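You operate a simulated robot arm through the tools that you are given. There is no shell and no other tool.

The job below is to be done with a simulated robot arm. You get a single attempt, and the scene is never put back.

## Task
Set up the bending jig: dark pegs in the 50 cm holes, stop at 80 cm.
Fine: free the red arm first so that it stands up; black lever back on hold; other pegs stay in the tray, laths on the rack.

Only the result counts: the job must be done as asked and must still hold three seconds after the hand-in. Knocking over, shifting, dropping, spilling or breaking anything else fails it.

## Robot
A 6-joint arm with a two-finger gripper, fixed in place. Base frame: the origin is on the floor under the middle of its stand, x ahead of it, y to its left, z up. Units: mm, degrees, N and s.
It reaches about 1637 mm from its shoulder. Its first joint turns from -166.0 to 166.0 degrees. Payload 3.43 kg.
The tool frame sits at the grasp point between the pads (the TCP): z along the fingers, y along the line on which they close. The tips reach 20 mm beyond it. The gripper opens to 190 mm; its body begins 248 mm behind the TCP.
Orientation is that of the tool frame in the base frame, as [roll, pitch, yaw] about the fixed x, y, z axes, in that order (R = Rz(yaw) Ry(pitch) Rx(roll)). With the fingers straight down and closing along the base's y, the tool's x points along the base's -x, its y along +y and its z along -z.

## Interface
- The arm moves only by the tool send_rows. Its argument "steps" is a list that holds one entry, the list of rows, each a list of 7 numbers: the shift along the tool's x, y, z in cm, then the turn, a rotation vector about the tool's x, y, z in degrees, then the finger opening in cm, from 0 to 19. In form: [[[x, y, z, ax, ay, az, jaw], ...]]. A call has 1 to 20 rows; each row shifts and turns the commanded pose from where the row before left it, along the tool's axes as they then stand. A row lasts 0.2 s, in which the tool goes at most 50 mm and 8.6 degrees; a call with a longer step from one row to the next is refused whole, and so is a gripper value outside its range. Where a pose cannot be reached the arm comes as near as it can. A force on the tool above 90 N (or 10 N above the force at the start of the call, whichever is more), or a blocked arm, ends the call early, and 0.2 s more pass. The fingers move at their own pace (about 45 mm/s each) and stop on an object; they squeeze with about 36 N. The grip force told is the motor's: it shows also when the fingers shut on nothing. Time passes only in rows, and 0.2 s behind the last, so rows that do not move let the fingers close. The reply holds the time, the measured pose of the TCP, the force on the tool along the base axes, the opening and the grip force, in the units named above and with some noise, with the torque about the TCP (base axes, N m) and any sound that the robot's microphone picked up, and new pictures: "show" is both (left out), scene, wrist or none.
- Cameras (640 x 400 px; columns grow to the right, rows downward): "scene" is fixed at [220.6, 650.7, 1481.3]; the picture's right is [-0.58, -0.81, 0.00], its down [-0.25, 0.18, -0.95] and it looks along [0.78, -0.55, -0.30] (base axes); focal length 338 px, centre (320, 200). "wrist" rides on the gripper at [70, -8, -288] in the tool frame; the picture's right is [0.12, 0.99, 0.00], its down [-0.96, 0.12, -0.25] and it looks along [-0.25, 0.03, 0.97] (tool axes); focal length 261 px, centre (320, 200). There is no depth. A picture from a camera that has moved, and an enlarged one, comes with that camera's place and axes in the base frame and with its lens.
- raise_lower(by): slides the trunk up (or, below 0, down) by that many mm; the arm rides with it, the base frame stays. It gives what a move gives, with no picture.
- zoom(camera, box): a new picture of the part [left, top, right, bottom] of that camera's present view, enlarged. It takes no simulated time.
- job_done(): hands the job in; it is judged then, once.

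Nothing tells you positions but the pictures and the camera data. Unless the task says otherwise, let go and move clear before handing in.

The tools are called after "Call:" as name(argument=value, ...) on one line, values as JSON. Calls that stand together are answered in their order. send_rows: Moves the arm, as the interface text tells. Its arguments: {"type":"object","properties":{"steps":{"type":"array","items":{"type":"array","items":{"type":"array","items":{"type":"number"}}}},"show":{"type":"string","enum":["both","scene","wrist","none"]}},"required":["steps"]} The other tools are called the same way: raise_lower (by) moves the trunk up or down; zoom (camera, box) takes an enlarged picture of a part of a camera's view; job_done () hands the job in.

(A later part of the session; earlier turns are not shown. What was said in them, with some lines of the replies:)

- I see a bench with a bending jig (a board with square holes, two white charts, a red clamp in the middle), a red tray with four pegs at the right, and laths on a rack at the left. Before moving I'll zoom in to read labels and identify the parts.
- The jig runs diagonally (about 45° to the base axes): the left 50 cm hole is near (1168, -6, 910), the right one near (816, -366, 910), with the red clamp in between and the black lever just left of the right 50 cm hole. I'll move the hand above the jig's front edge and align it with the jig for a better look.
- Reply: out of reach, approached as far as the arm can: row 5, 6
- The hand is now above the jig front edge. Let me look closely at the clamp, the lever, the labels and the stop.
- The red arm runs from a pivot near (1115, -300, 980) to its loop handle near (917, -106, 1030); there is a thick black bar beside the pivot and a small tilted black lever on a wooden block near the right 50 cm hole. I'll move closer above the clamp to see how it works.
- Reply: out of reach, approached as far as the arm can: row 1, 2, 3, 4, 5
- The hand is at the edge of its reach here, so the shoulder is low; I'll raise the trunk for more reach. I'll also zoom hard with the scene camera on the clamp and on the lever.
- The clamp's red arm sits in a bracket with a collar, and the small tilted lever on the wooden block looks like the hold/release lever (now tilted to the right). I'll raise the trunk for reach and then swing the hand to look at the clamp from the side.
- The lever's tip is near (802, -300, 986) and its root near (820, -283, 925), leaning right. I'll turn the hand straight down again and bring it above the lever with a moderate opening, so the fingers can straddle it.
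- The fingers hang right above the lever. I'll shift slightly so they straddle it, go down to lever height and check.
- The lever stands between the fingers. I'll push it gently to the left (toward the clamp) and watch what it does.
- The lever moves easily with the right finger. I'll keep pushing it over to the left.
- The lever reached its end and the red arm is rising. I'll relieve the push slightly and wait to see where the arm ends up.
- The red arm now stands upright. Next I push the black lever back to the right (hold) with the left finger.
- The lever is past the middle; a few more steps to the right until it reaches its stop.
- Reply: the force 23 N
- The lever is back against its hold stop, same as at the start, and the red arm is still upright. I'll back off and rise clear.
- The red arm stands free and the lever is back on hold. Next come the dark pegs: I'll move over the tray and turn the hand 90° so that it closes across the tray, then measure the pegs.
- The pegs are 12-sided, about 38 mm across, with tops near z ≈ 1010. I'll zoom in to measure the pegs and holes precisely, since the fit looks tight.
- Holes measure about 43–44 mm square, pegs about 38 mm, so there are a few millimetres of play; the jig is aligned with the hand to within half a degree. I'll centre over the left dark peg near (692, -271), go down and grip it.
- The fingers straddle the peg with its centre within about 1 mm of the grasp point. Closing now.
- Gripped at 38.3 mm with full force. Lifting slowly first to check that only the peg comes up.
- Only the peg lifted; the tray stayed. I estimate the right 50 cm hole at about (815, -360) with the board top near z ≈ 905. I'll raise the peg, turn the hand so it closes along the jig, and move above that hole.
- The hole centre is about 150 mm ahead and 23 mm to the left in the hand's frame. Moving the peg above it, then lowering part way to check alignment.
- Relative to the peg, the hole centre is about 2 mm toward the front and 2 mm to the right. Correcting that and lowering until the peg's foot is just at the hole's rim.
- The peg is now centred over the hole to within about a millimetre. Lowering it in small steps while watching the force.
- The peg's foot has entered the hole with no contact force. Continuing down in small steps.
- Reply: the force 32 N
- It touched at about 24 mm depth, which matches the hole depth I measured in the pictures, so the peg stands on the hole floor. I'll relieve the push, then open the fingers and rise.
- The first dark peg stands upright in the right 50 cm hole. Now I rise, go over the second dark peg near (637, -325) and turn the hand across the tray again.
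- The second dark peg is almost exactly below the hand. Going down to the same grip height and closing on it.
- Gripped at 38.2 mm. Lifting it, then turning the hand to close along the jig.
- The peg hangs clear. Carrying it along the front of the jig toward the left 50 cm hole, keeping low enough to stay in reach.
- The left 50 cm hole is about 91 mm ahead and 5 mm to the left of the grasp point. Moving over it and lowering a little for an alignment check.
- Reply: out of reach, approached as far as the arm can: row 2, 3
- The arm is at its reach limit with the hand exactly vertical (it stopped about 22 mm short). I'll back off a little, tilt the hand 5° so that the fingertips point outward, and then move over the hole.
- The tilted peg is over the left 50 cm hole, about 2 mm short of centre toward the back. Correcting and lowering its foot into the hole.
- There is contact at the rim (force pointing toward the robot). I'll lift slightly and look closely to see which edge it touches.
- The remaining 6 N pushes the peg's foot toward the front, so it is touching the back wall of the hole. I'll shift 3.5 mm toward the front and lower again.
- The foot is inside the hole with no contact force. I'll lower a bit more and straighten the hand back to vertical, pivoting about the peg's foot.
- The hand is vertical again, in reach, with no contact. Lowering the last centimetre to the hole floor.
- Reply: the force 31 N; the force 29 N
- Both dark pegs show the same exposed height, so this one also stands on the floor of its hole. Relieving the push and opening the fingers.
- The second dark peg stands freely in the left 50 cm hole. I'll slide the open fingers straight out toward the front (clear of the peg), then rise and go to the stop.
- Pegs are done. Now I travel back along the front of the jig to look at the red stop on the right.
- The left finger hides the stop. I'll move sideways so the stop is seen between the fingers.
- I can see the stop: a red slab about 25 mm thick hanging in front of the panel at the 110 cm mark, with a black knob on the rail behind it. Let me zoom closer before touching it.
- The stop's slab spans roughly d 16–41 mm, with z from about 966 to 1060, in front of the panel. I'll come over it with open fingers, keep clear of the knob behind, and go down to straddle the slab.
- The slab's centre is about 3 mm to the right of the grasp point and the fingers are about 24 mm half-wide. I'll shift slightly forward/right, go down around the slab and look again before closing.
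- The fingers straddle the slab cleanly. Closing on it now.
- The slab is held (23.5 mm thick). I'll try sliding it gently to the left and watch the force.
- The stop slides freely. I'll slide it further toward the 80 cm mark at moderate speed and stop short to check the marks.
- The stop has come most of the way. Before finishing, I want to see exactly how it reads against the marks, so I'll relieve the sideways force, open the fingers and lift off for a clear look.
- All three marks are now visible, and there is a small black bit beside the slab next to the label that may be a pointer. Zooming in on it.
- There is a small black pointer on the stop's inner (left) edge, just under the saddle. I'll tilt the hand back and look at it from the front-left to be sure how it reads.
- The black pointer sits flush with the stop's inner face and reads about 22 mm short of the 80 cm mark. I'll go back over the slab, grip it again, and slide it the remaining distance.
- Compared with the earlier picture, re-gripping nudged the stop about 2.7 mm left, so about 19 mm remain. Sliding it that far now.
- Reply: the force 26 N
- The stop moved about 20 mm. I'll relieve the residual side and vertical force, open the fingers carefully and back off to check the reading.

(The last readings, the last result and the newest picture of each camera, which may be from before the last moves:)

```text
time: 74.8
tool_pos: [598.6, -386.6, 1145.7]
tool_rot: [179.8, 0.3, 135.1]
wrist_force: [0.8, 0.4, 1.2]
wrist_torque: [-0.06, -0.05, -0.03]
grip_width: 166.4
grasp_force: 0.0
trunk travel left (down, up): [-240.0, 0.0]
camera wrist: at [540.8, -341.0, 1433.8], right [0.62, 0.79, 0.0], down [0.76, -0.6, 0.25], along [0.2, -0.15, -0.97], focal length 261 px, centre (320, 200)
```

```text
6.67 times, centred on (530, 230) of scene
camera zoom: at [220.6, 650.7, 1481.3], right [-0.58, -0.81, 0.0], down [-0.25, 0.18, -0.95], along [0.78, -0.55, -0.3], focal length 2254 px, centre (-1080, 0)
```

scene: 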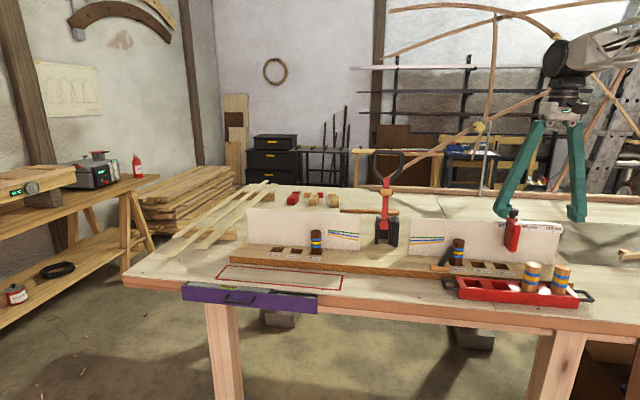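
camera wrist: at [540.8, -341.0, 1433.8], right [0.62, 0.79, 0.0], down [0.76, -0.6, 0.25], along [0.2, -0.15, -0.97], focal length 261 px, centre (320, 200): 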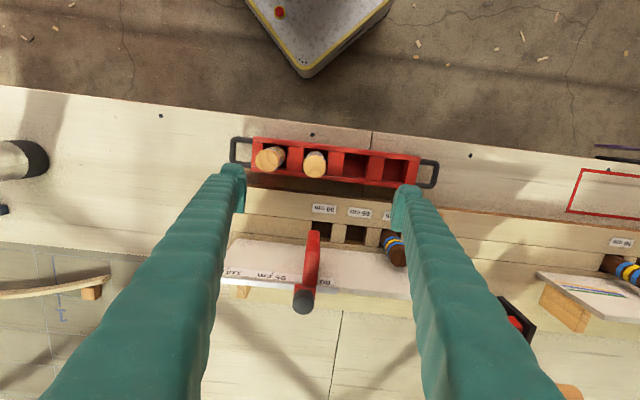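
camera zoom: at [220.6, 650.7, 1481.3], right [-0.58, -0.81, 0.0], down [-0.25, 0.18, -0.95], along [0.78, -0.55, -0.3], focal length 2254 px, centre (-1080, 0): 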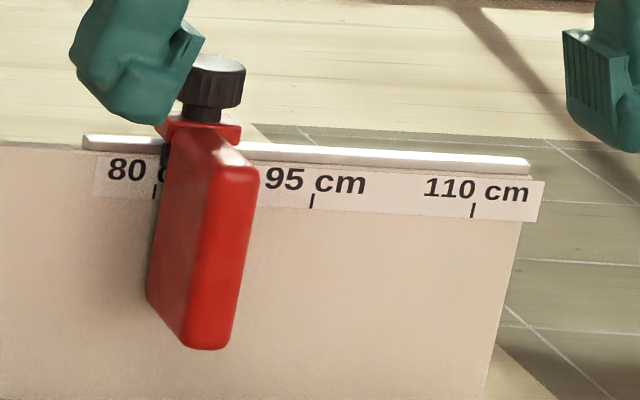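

The pointer now stands right at the 80 cm tick (within about a millimetre). To be sure of the reading convention, let me check the paper on the wall and other hints in the scene.

Call:
zoom(camera="scene", box=[25, 50, 115, 125])

Call:
zoom(camera="scene", box=[500, 205, 530, 250])

Call:
zoom(camera="wrist", box=[0, 230, 130, 330])

Call:
zoom(camera="scene", box=[170, 270, 350, 330])

```text
5.33 times, centred on (70, 88) of scene
camera zoom: at [220.6, 650.7, 1481.3], right [-0.58, -0.81, 0.0], down [-0.25, 0.18, -0.95], along [0.78, -0.55, -0.3], focal length 1804 px, centre (1653, 800)
```

zoom: 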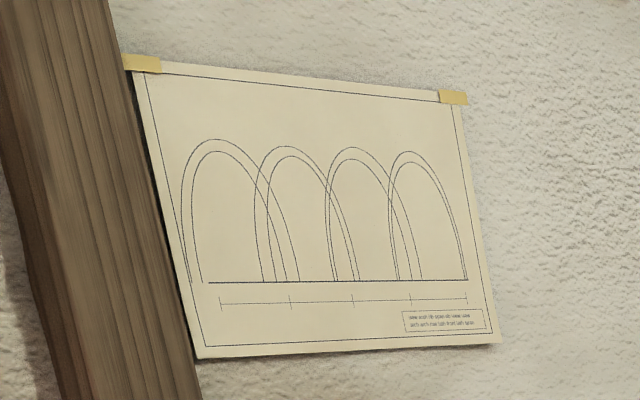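

```text
8.89 times, centred on (515, 228) of scene
camera zoom: at [220.6, 650.7, 1481.3], right [-0.58, -0.81, 0.0], down [-0.25, 0.18, -0.95], along [0.78, -0.55, -0.3], focal length 3006 px, centre (-1413, -44)
```

zoom: 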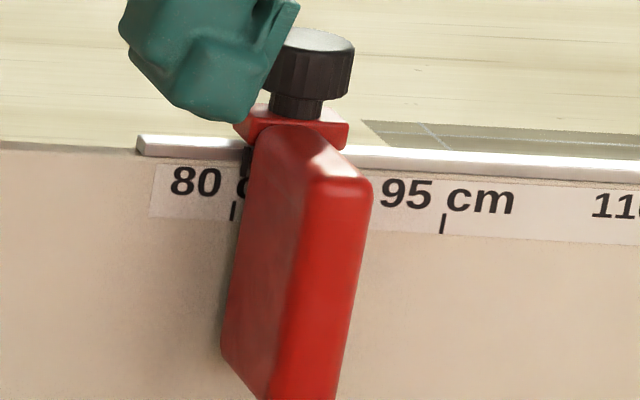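

```text
4.00 times, centred on (65, 280) of wrist
camera zoom: at [540.8, -341.0, 1433.8], right [0.62, 0.79, 0.0], down [0.76, -0.6, 0.25], along [0.2, -0.15, -0.97], focal length 1043 px, centre (1340, -120)
```

zoom: 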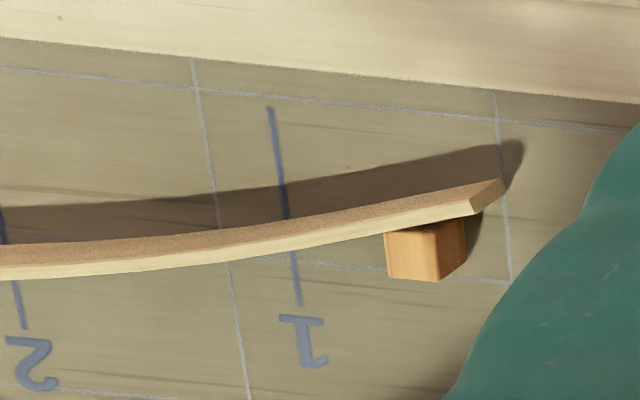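

```text
3.56 times, centred on (260, 300) of scene
camera zoom: at [220.6, 650.7, 1481.3], right [-0.58, -0.81, 0.0], down [-0.25, 0.18, -0.95], along [0.78, -0.55, -0.3], focal length 1202 px, centre (533, -156)
```

zoom: 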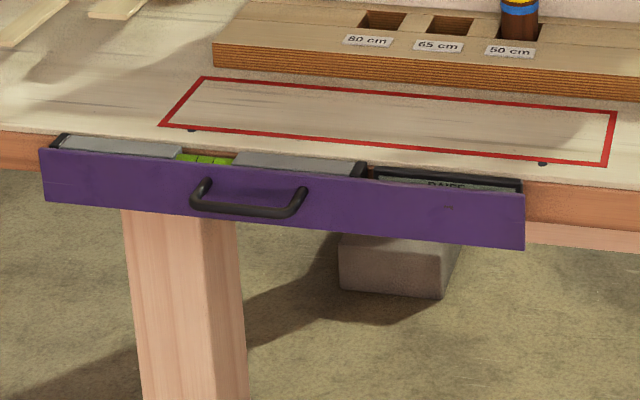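

The open drawer holds a card with some writing; it may be an instruction card for this jig. Zooming in on it.

Call:
zoom(camera="scene", box=[270, 312, 322, 332])

Call:
zoom(camera="scene", box=[180, 300, 280, 330])

Call:
zoom(camera="scene", box=[270, 280, 330, 325])

```text
12.31 times, centred on (296, 322) of scene
camera zoom: at [220.6, 650.7, 1481.3], right [-0.58, -0.81, 0.0], down [-0.25, 0.18, -0.95], along [0.78, -0.55, -0.3], focal length 4162 px, centre (615, -1302)
```

zoom: 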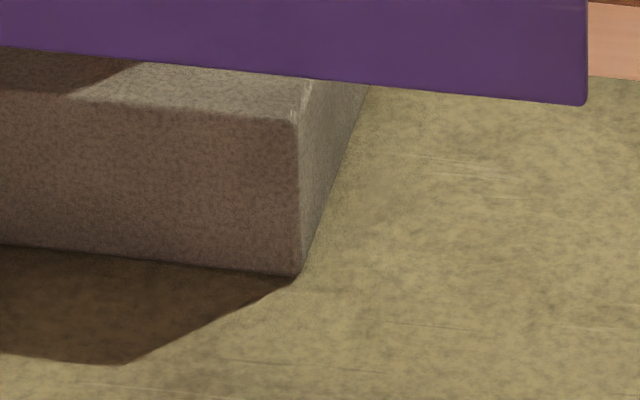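

```text
6.40 times, centred on (230, 315) of scene
camera zoom: at [220.6, 650.7, 1481.3], right [-0.58, -0.81, 0.0], down [-0.25, 0.18, -0.95], along [0.78, -0.55, -0.3], focal length 2164 px, centre (896, -536)
```

zoom: 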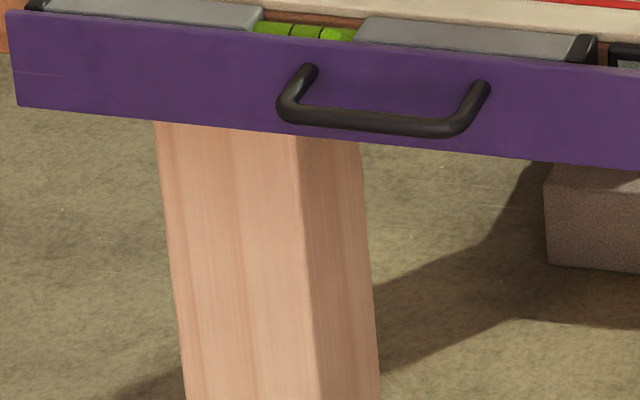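

```text
8.89 times, centred on (300, 302) of scene
camera zoom: at [220.6, 650.7, 1481.3], right [-0.58, -0.81, 0.0], down [-0.25, 0.18, -0.95], along [0.78, -0.55, -0.3], focal length 3006 px, centre (498, -711)
```

zoom: 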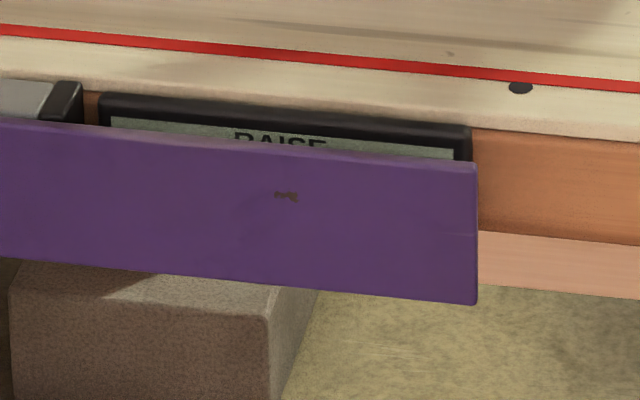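

A dark panel in the half-open drawer shows the word "RAISE…". That could carry instructions, so I'll fly over the drawer and read it with the wrist camera.

Call:
send_rows(steps=[[[0.9, 4.6, -0.1, 0, 0, 0, 19], [0.9, 4.6, -0.1, 0, 0, 0, 19], [0.9, 4.6, 0, 0, 0, 0, 19], [0.9, 4.6, 0, 0, 0, 0, 19], [0.9, 4.6, 0, 0, 0, 0, 19], [0.9, 4.6, 0, 0, 0, 0, 19], [0.9, 4.6, 0, 0, 0, 0, 19], [0.9, 4.6, 0, 0, 0, 0, 19], [0.9, 4.6, 0, 0, 0, 0, 19], [0.9, 4.6, 0, 0, 0, 0, 19], [0.9, 4.6, 0, 0, 0, 0, 19]]], show="both")

Call:
zoom(camera="scene", box=[490, 195, 570, 255])

```text
time: 77.2
tool_pos: [888.4, 43.9, 1149.9]
tool_rot: [179.8, 0.3, 135.0]
wrist_force: [0.1, -0.7, 0.9]
wrist_torque: [0.16, -0.14, -0.02]
grip_width: 190.0
grasp_force: 0.1
trunk travel left (down, up): [-240.0, 0.0]
camera wrist: at [829.6, 87.5, 1437.6], right [0.62, 0.79, 0.0], down [0.76, -0.6, 0.25], along [0.2, -0.15, -0.97], focal length 261 px, centre (320, 200)
```

scene: 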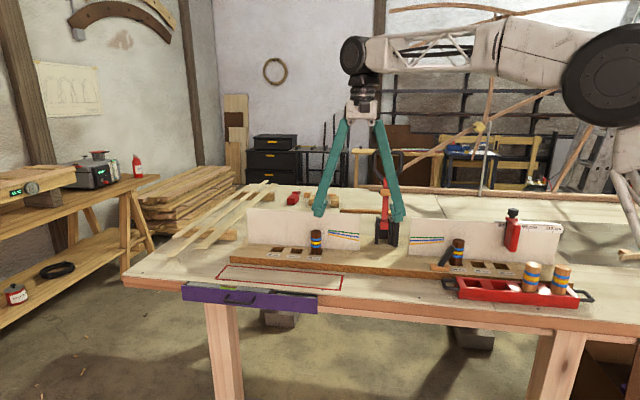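
wrist: 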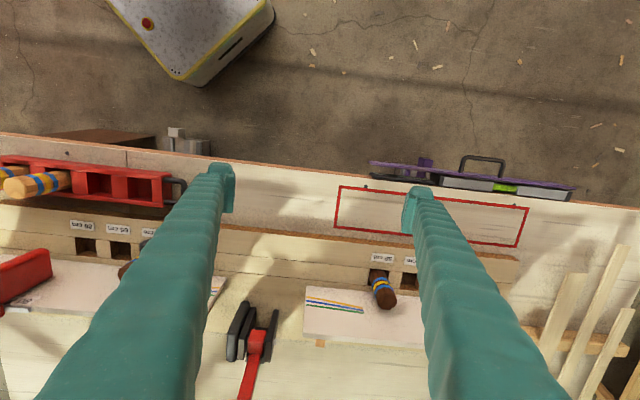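

```text
6.67 times, centred on (530, 225) of scene
camera zoom: at [220.6, 650.7, 1481.3], right [-0.58, -0.81, 0.0], down [-0.25, 0.18, -0.95], along [0.78, -0.55, -0.3], focal length 2254 px, centre (-1080, 33)
```

zoom: 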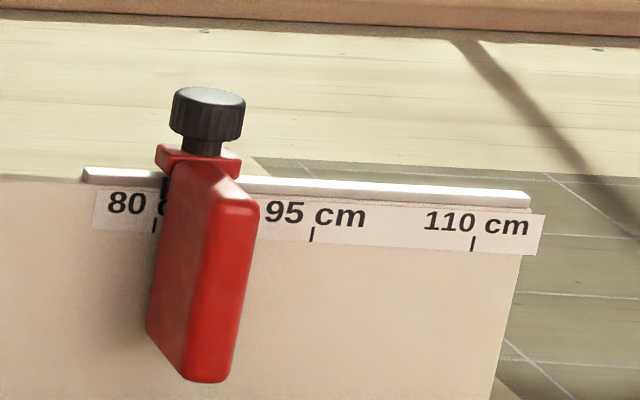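

Call:
zoom(camera="wrist", box=[360, 150, 480, 210])

Call:
zoom(camera="wrist", box=[360, 165, 420, 190])

```text
5.33 times, centred on (420, 180) of wrist
camera zoom: at [829.6, 87.5, 1437.6], right [0.62, 0.79, 0.0], down [0.76, -0.6, 0.25], along [0.2, -0.15, -0.97], focal length 1390 px, centre (-213, 307)
```

zoom: 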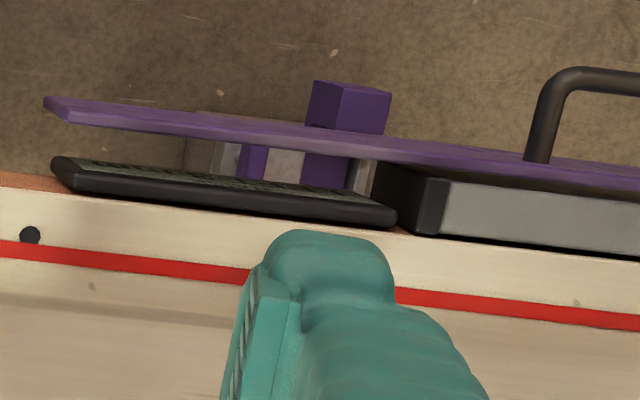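

```text
10.67 times, centred on (390, 178) of wrist
camera zoom: at [829.6, 87.5, 1437.6], right [0.62, 0.79, 0.0], down [0.76, -0.6, 0.25], along [0.2, -0.15, -0.97], focal length 2780 px, centre (-427, 440)
```

zoom: 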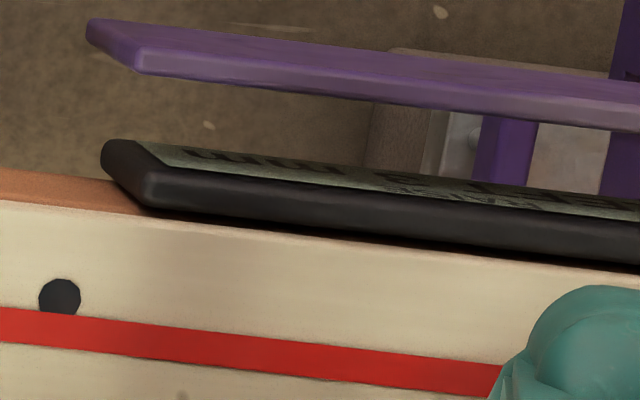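

The "RAISE" panel faces forward behind a purple board. I'll move the camera further out in front to look down into the gap and read it.

Call:
send_rows(steps=[[[3.7, 2.6, 0, 0, 0, 0, 19], [3.7, 2.6, 0, 0, 0, 0, 19], [3.7, 2.6, 0, 0, 0, 0, 19], [3.7, 2.6, 0, 0, 0, 0, 19], [3.7, 2.6, 0, 0, 0, 0, 19], [3.7, 2.6, 0, 0, 0, 0, 19]]], show="wrist")

Call:
zoom(camera="wrist", box=[240, 200, 400, 300])

```text
time: 78.7
tool_pos: [840.0, 306.7, 1147.5]
tool_rot: [179.9, 0.2, 135.0]
wrist_force: [0.5, -0.9, -0.3]
wrist_torque: [0.15, -0.01, -0.01]
grip_width: 189.9
grasp_force: 0.0
trunk travel left (down, up): [-240.0, 0.0]
camera wrist: at [782.9, 351.5, 1434.8], right [0.62, 0.79, 0.0], down [0.76, -0.6, 0.25], along [0.2, -0.15, -0.97], focal length 261 px, centre (320, 200)
```

wrist: 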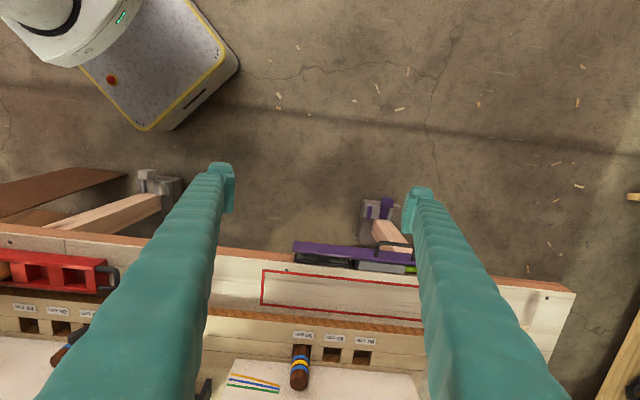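

```text
4.00 times, centred on (320, 250) of wrist
camera zoom: at [782.9, 351.5, 1434.8], right [0.62, 0.79, 0.0], down [0.76, -0.6, 0.25], along [0.2, -0.15, -0.97], focal length 1043 px, centre (320, 0)
```

zoom: 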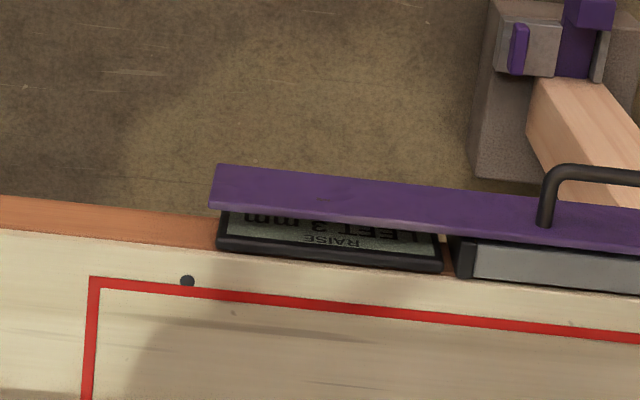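

The panel only reads "RAISE LEFT 3 mm" — a bench-levelling readout, not part of this job. Now a close look at the stop's pointer against the 80 cm tick with a free view.

Call:
zoom(camera="scene", box=[500, 212, 516, 224])

Call:
zoom(camera="scene", box=[503, 215, 513, 222])

```text
16.00 times, centred on (508, 218) of scene
camera zoom: at [220.6, 650.7, 1481.3], right [-0.58, -0.81, 0.0], down [-0.25, 0.18, -0.95], along [0.78, -0.55, -0.3], focal length 5411 px, centre (-2688, -88)
```

zoom: 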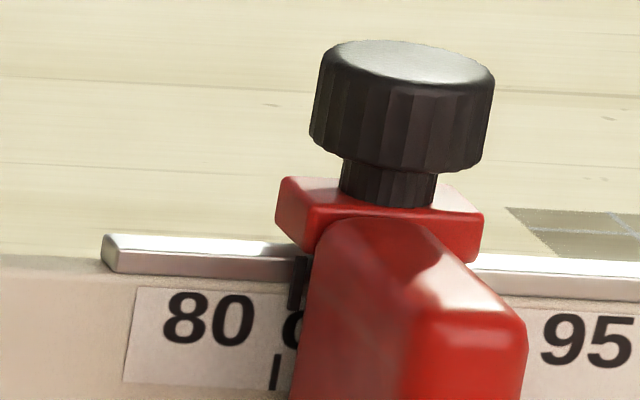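

```text
16.00 times, centred on (508, 218) of scene
camera zoom: at [220.6, 650.7, 1481.3], right [-0.58, -0.81, 0.0], down [-0.25, 0.18, -0.95], along [0.78, -0.55, -0.3], focal length 5411 px, centre (-2688, -96)
```

zoom: 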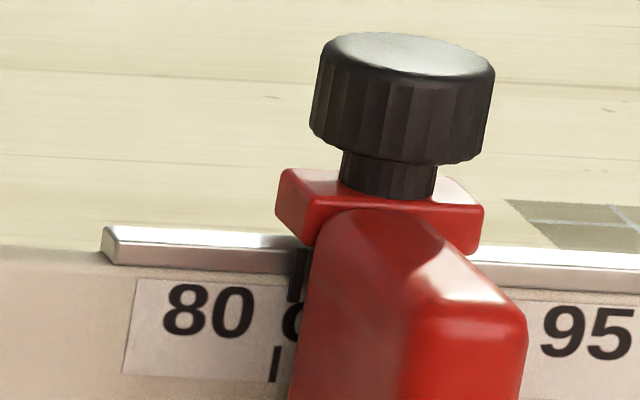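

The pointer/inner face reads at the 80 cm tick to within about a millimetre. Now a final check of everything: lever position versus the start, red arm, pegs, tray and laths.

Call:
zoom(camera="scene", box=[425, 235, 475, 285])

Call:
zoom(camera="scene", box=[340, 140, 440, 250])

Call:
zoom(camera="scene", box=[420, 200, 610, 320])

Call:
zoom(camera="scene", box=[150, 170, 370, 300])

```text
8.00 times, centred on (450, 260) of scene
camera zoom: at [220.6, 650.7, 1481.3], right [-0.58, -0.81, 0.0], down [-0.25, 0.18, -0.95], along [0.78, -0.55, -0.3], focal length 2705 px, centre (-720, -280)
```

zoom: 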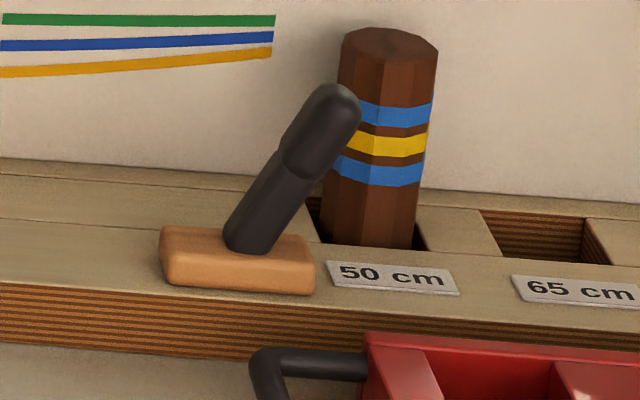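

```text
3.64 times, centred on (390, 195) of scene
camera zoom: at [220.6, 650.7, 1481.3], right [-0.58, -0.81, 0.0], down [-0.25, 0.18, -0.95], along [0.78, -0.55, -0.3], focal length 1230 px, centre (66, 218)
```

zoom: 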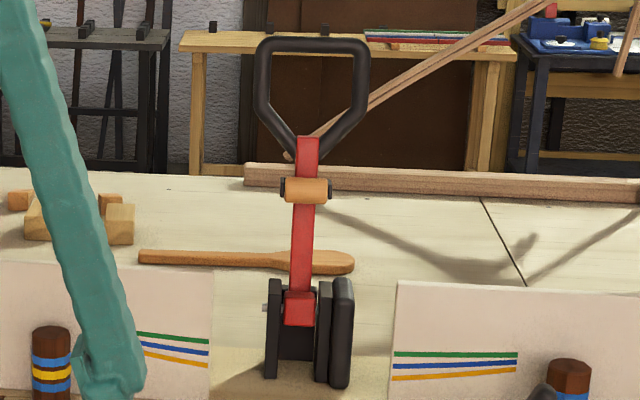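

```text
3.33 times, centred on (515, 260) of scene
camera zoom: at [220.6, 650.7, 1481.3], right [-0.58, -0.81, 0.0], down [-0.25, 0.18, -0.95], along [0.78, -0.55, -0.3], focal length 1127 px, centre (-330, 0)
```

zoom: 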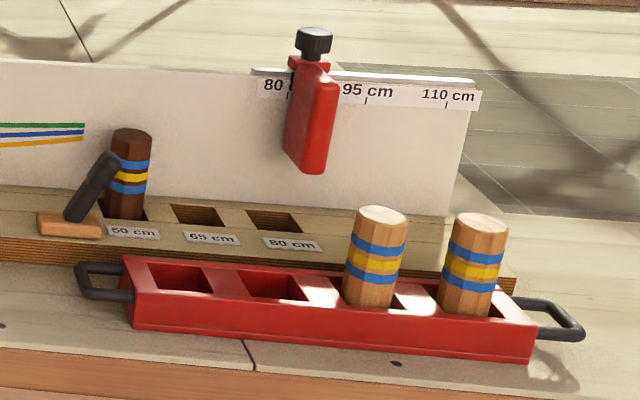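

```text
2.91 times, centred on (260, 235) of scene
camera zoom: at [220.6, 650.7, 1481.3], right [-0.58, -0.81, 0.0], down [-0.25, 0.18, -0.95], along [0.78, -0.55, -0.3], focal length 984 px, centre (494, 98)
```

zoom: 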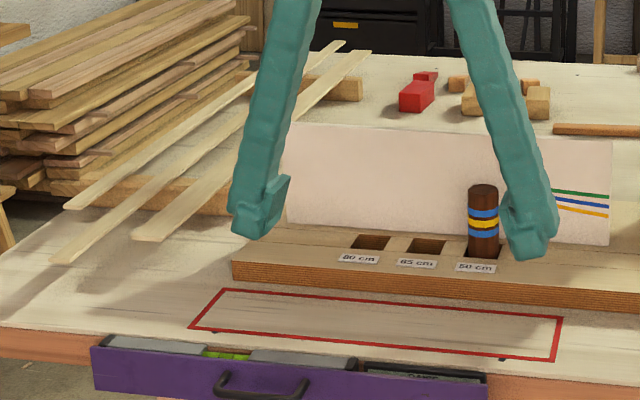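

The finished state looks right. The red arm stands free and upright, and the black lever is back at its original hold angle. Both dark pegs sit in the two 50 cm holes, and the stop's pointer is at 80 cm. The two light pegs are still in the tray, the laths are on the rack, and the hand is empty and clear, so I am handing in.

Call:
job_done()

```text
The job is handed in.
```

The bending jig is set up and handed in; I have had no verdict back yet.

- **Red arm:** freed first with the black lever; it now stands upright.
- **Black lever:** back on hold, at the same angle as at the start.
- **Dark pegs:** one in each 50 cm hole, standing on the hole floor.
- **Stop:** at the 80 cm mark, to within about 1.5 mm. I read it at the small black pointer on its inner face. If it should be read at the middle of the red block, it is about 12 mm off.
- **Everything else:** the two light pegs are still in the tray and the laths on the rack. I knocked nothing over, and the hand is empty and clear of the bench.
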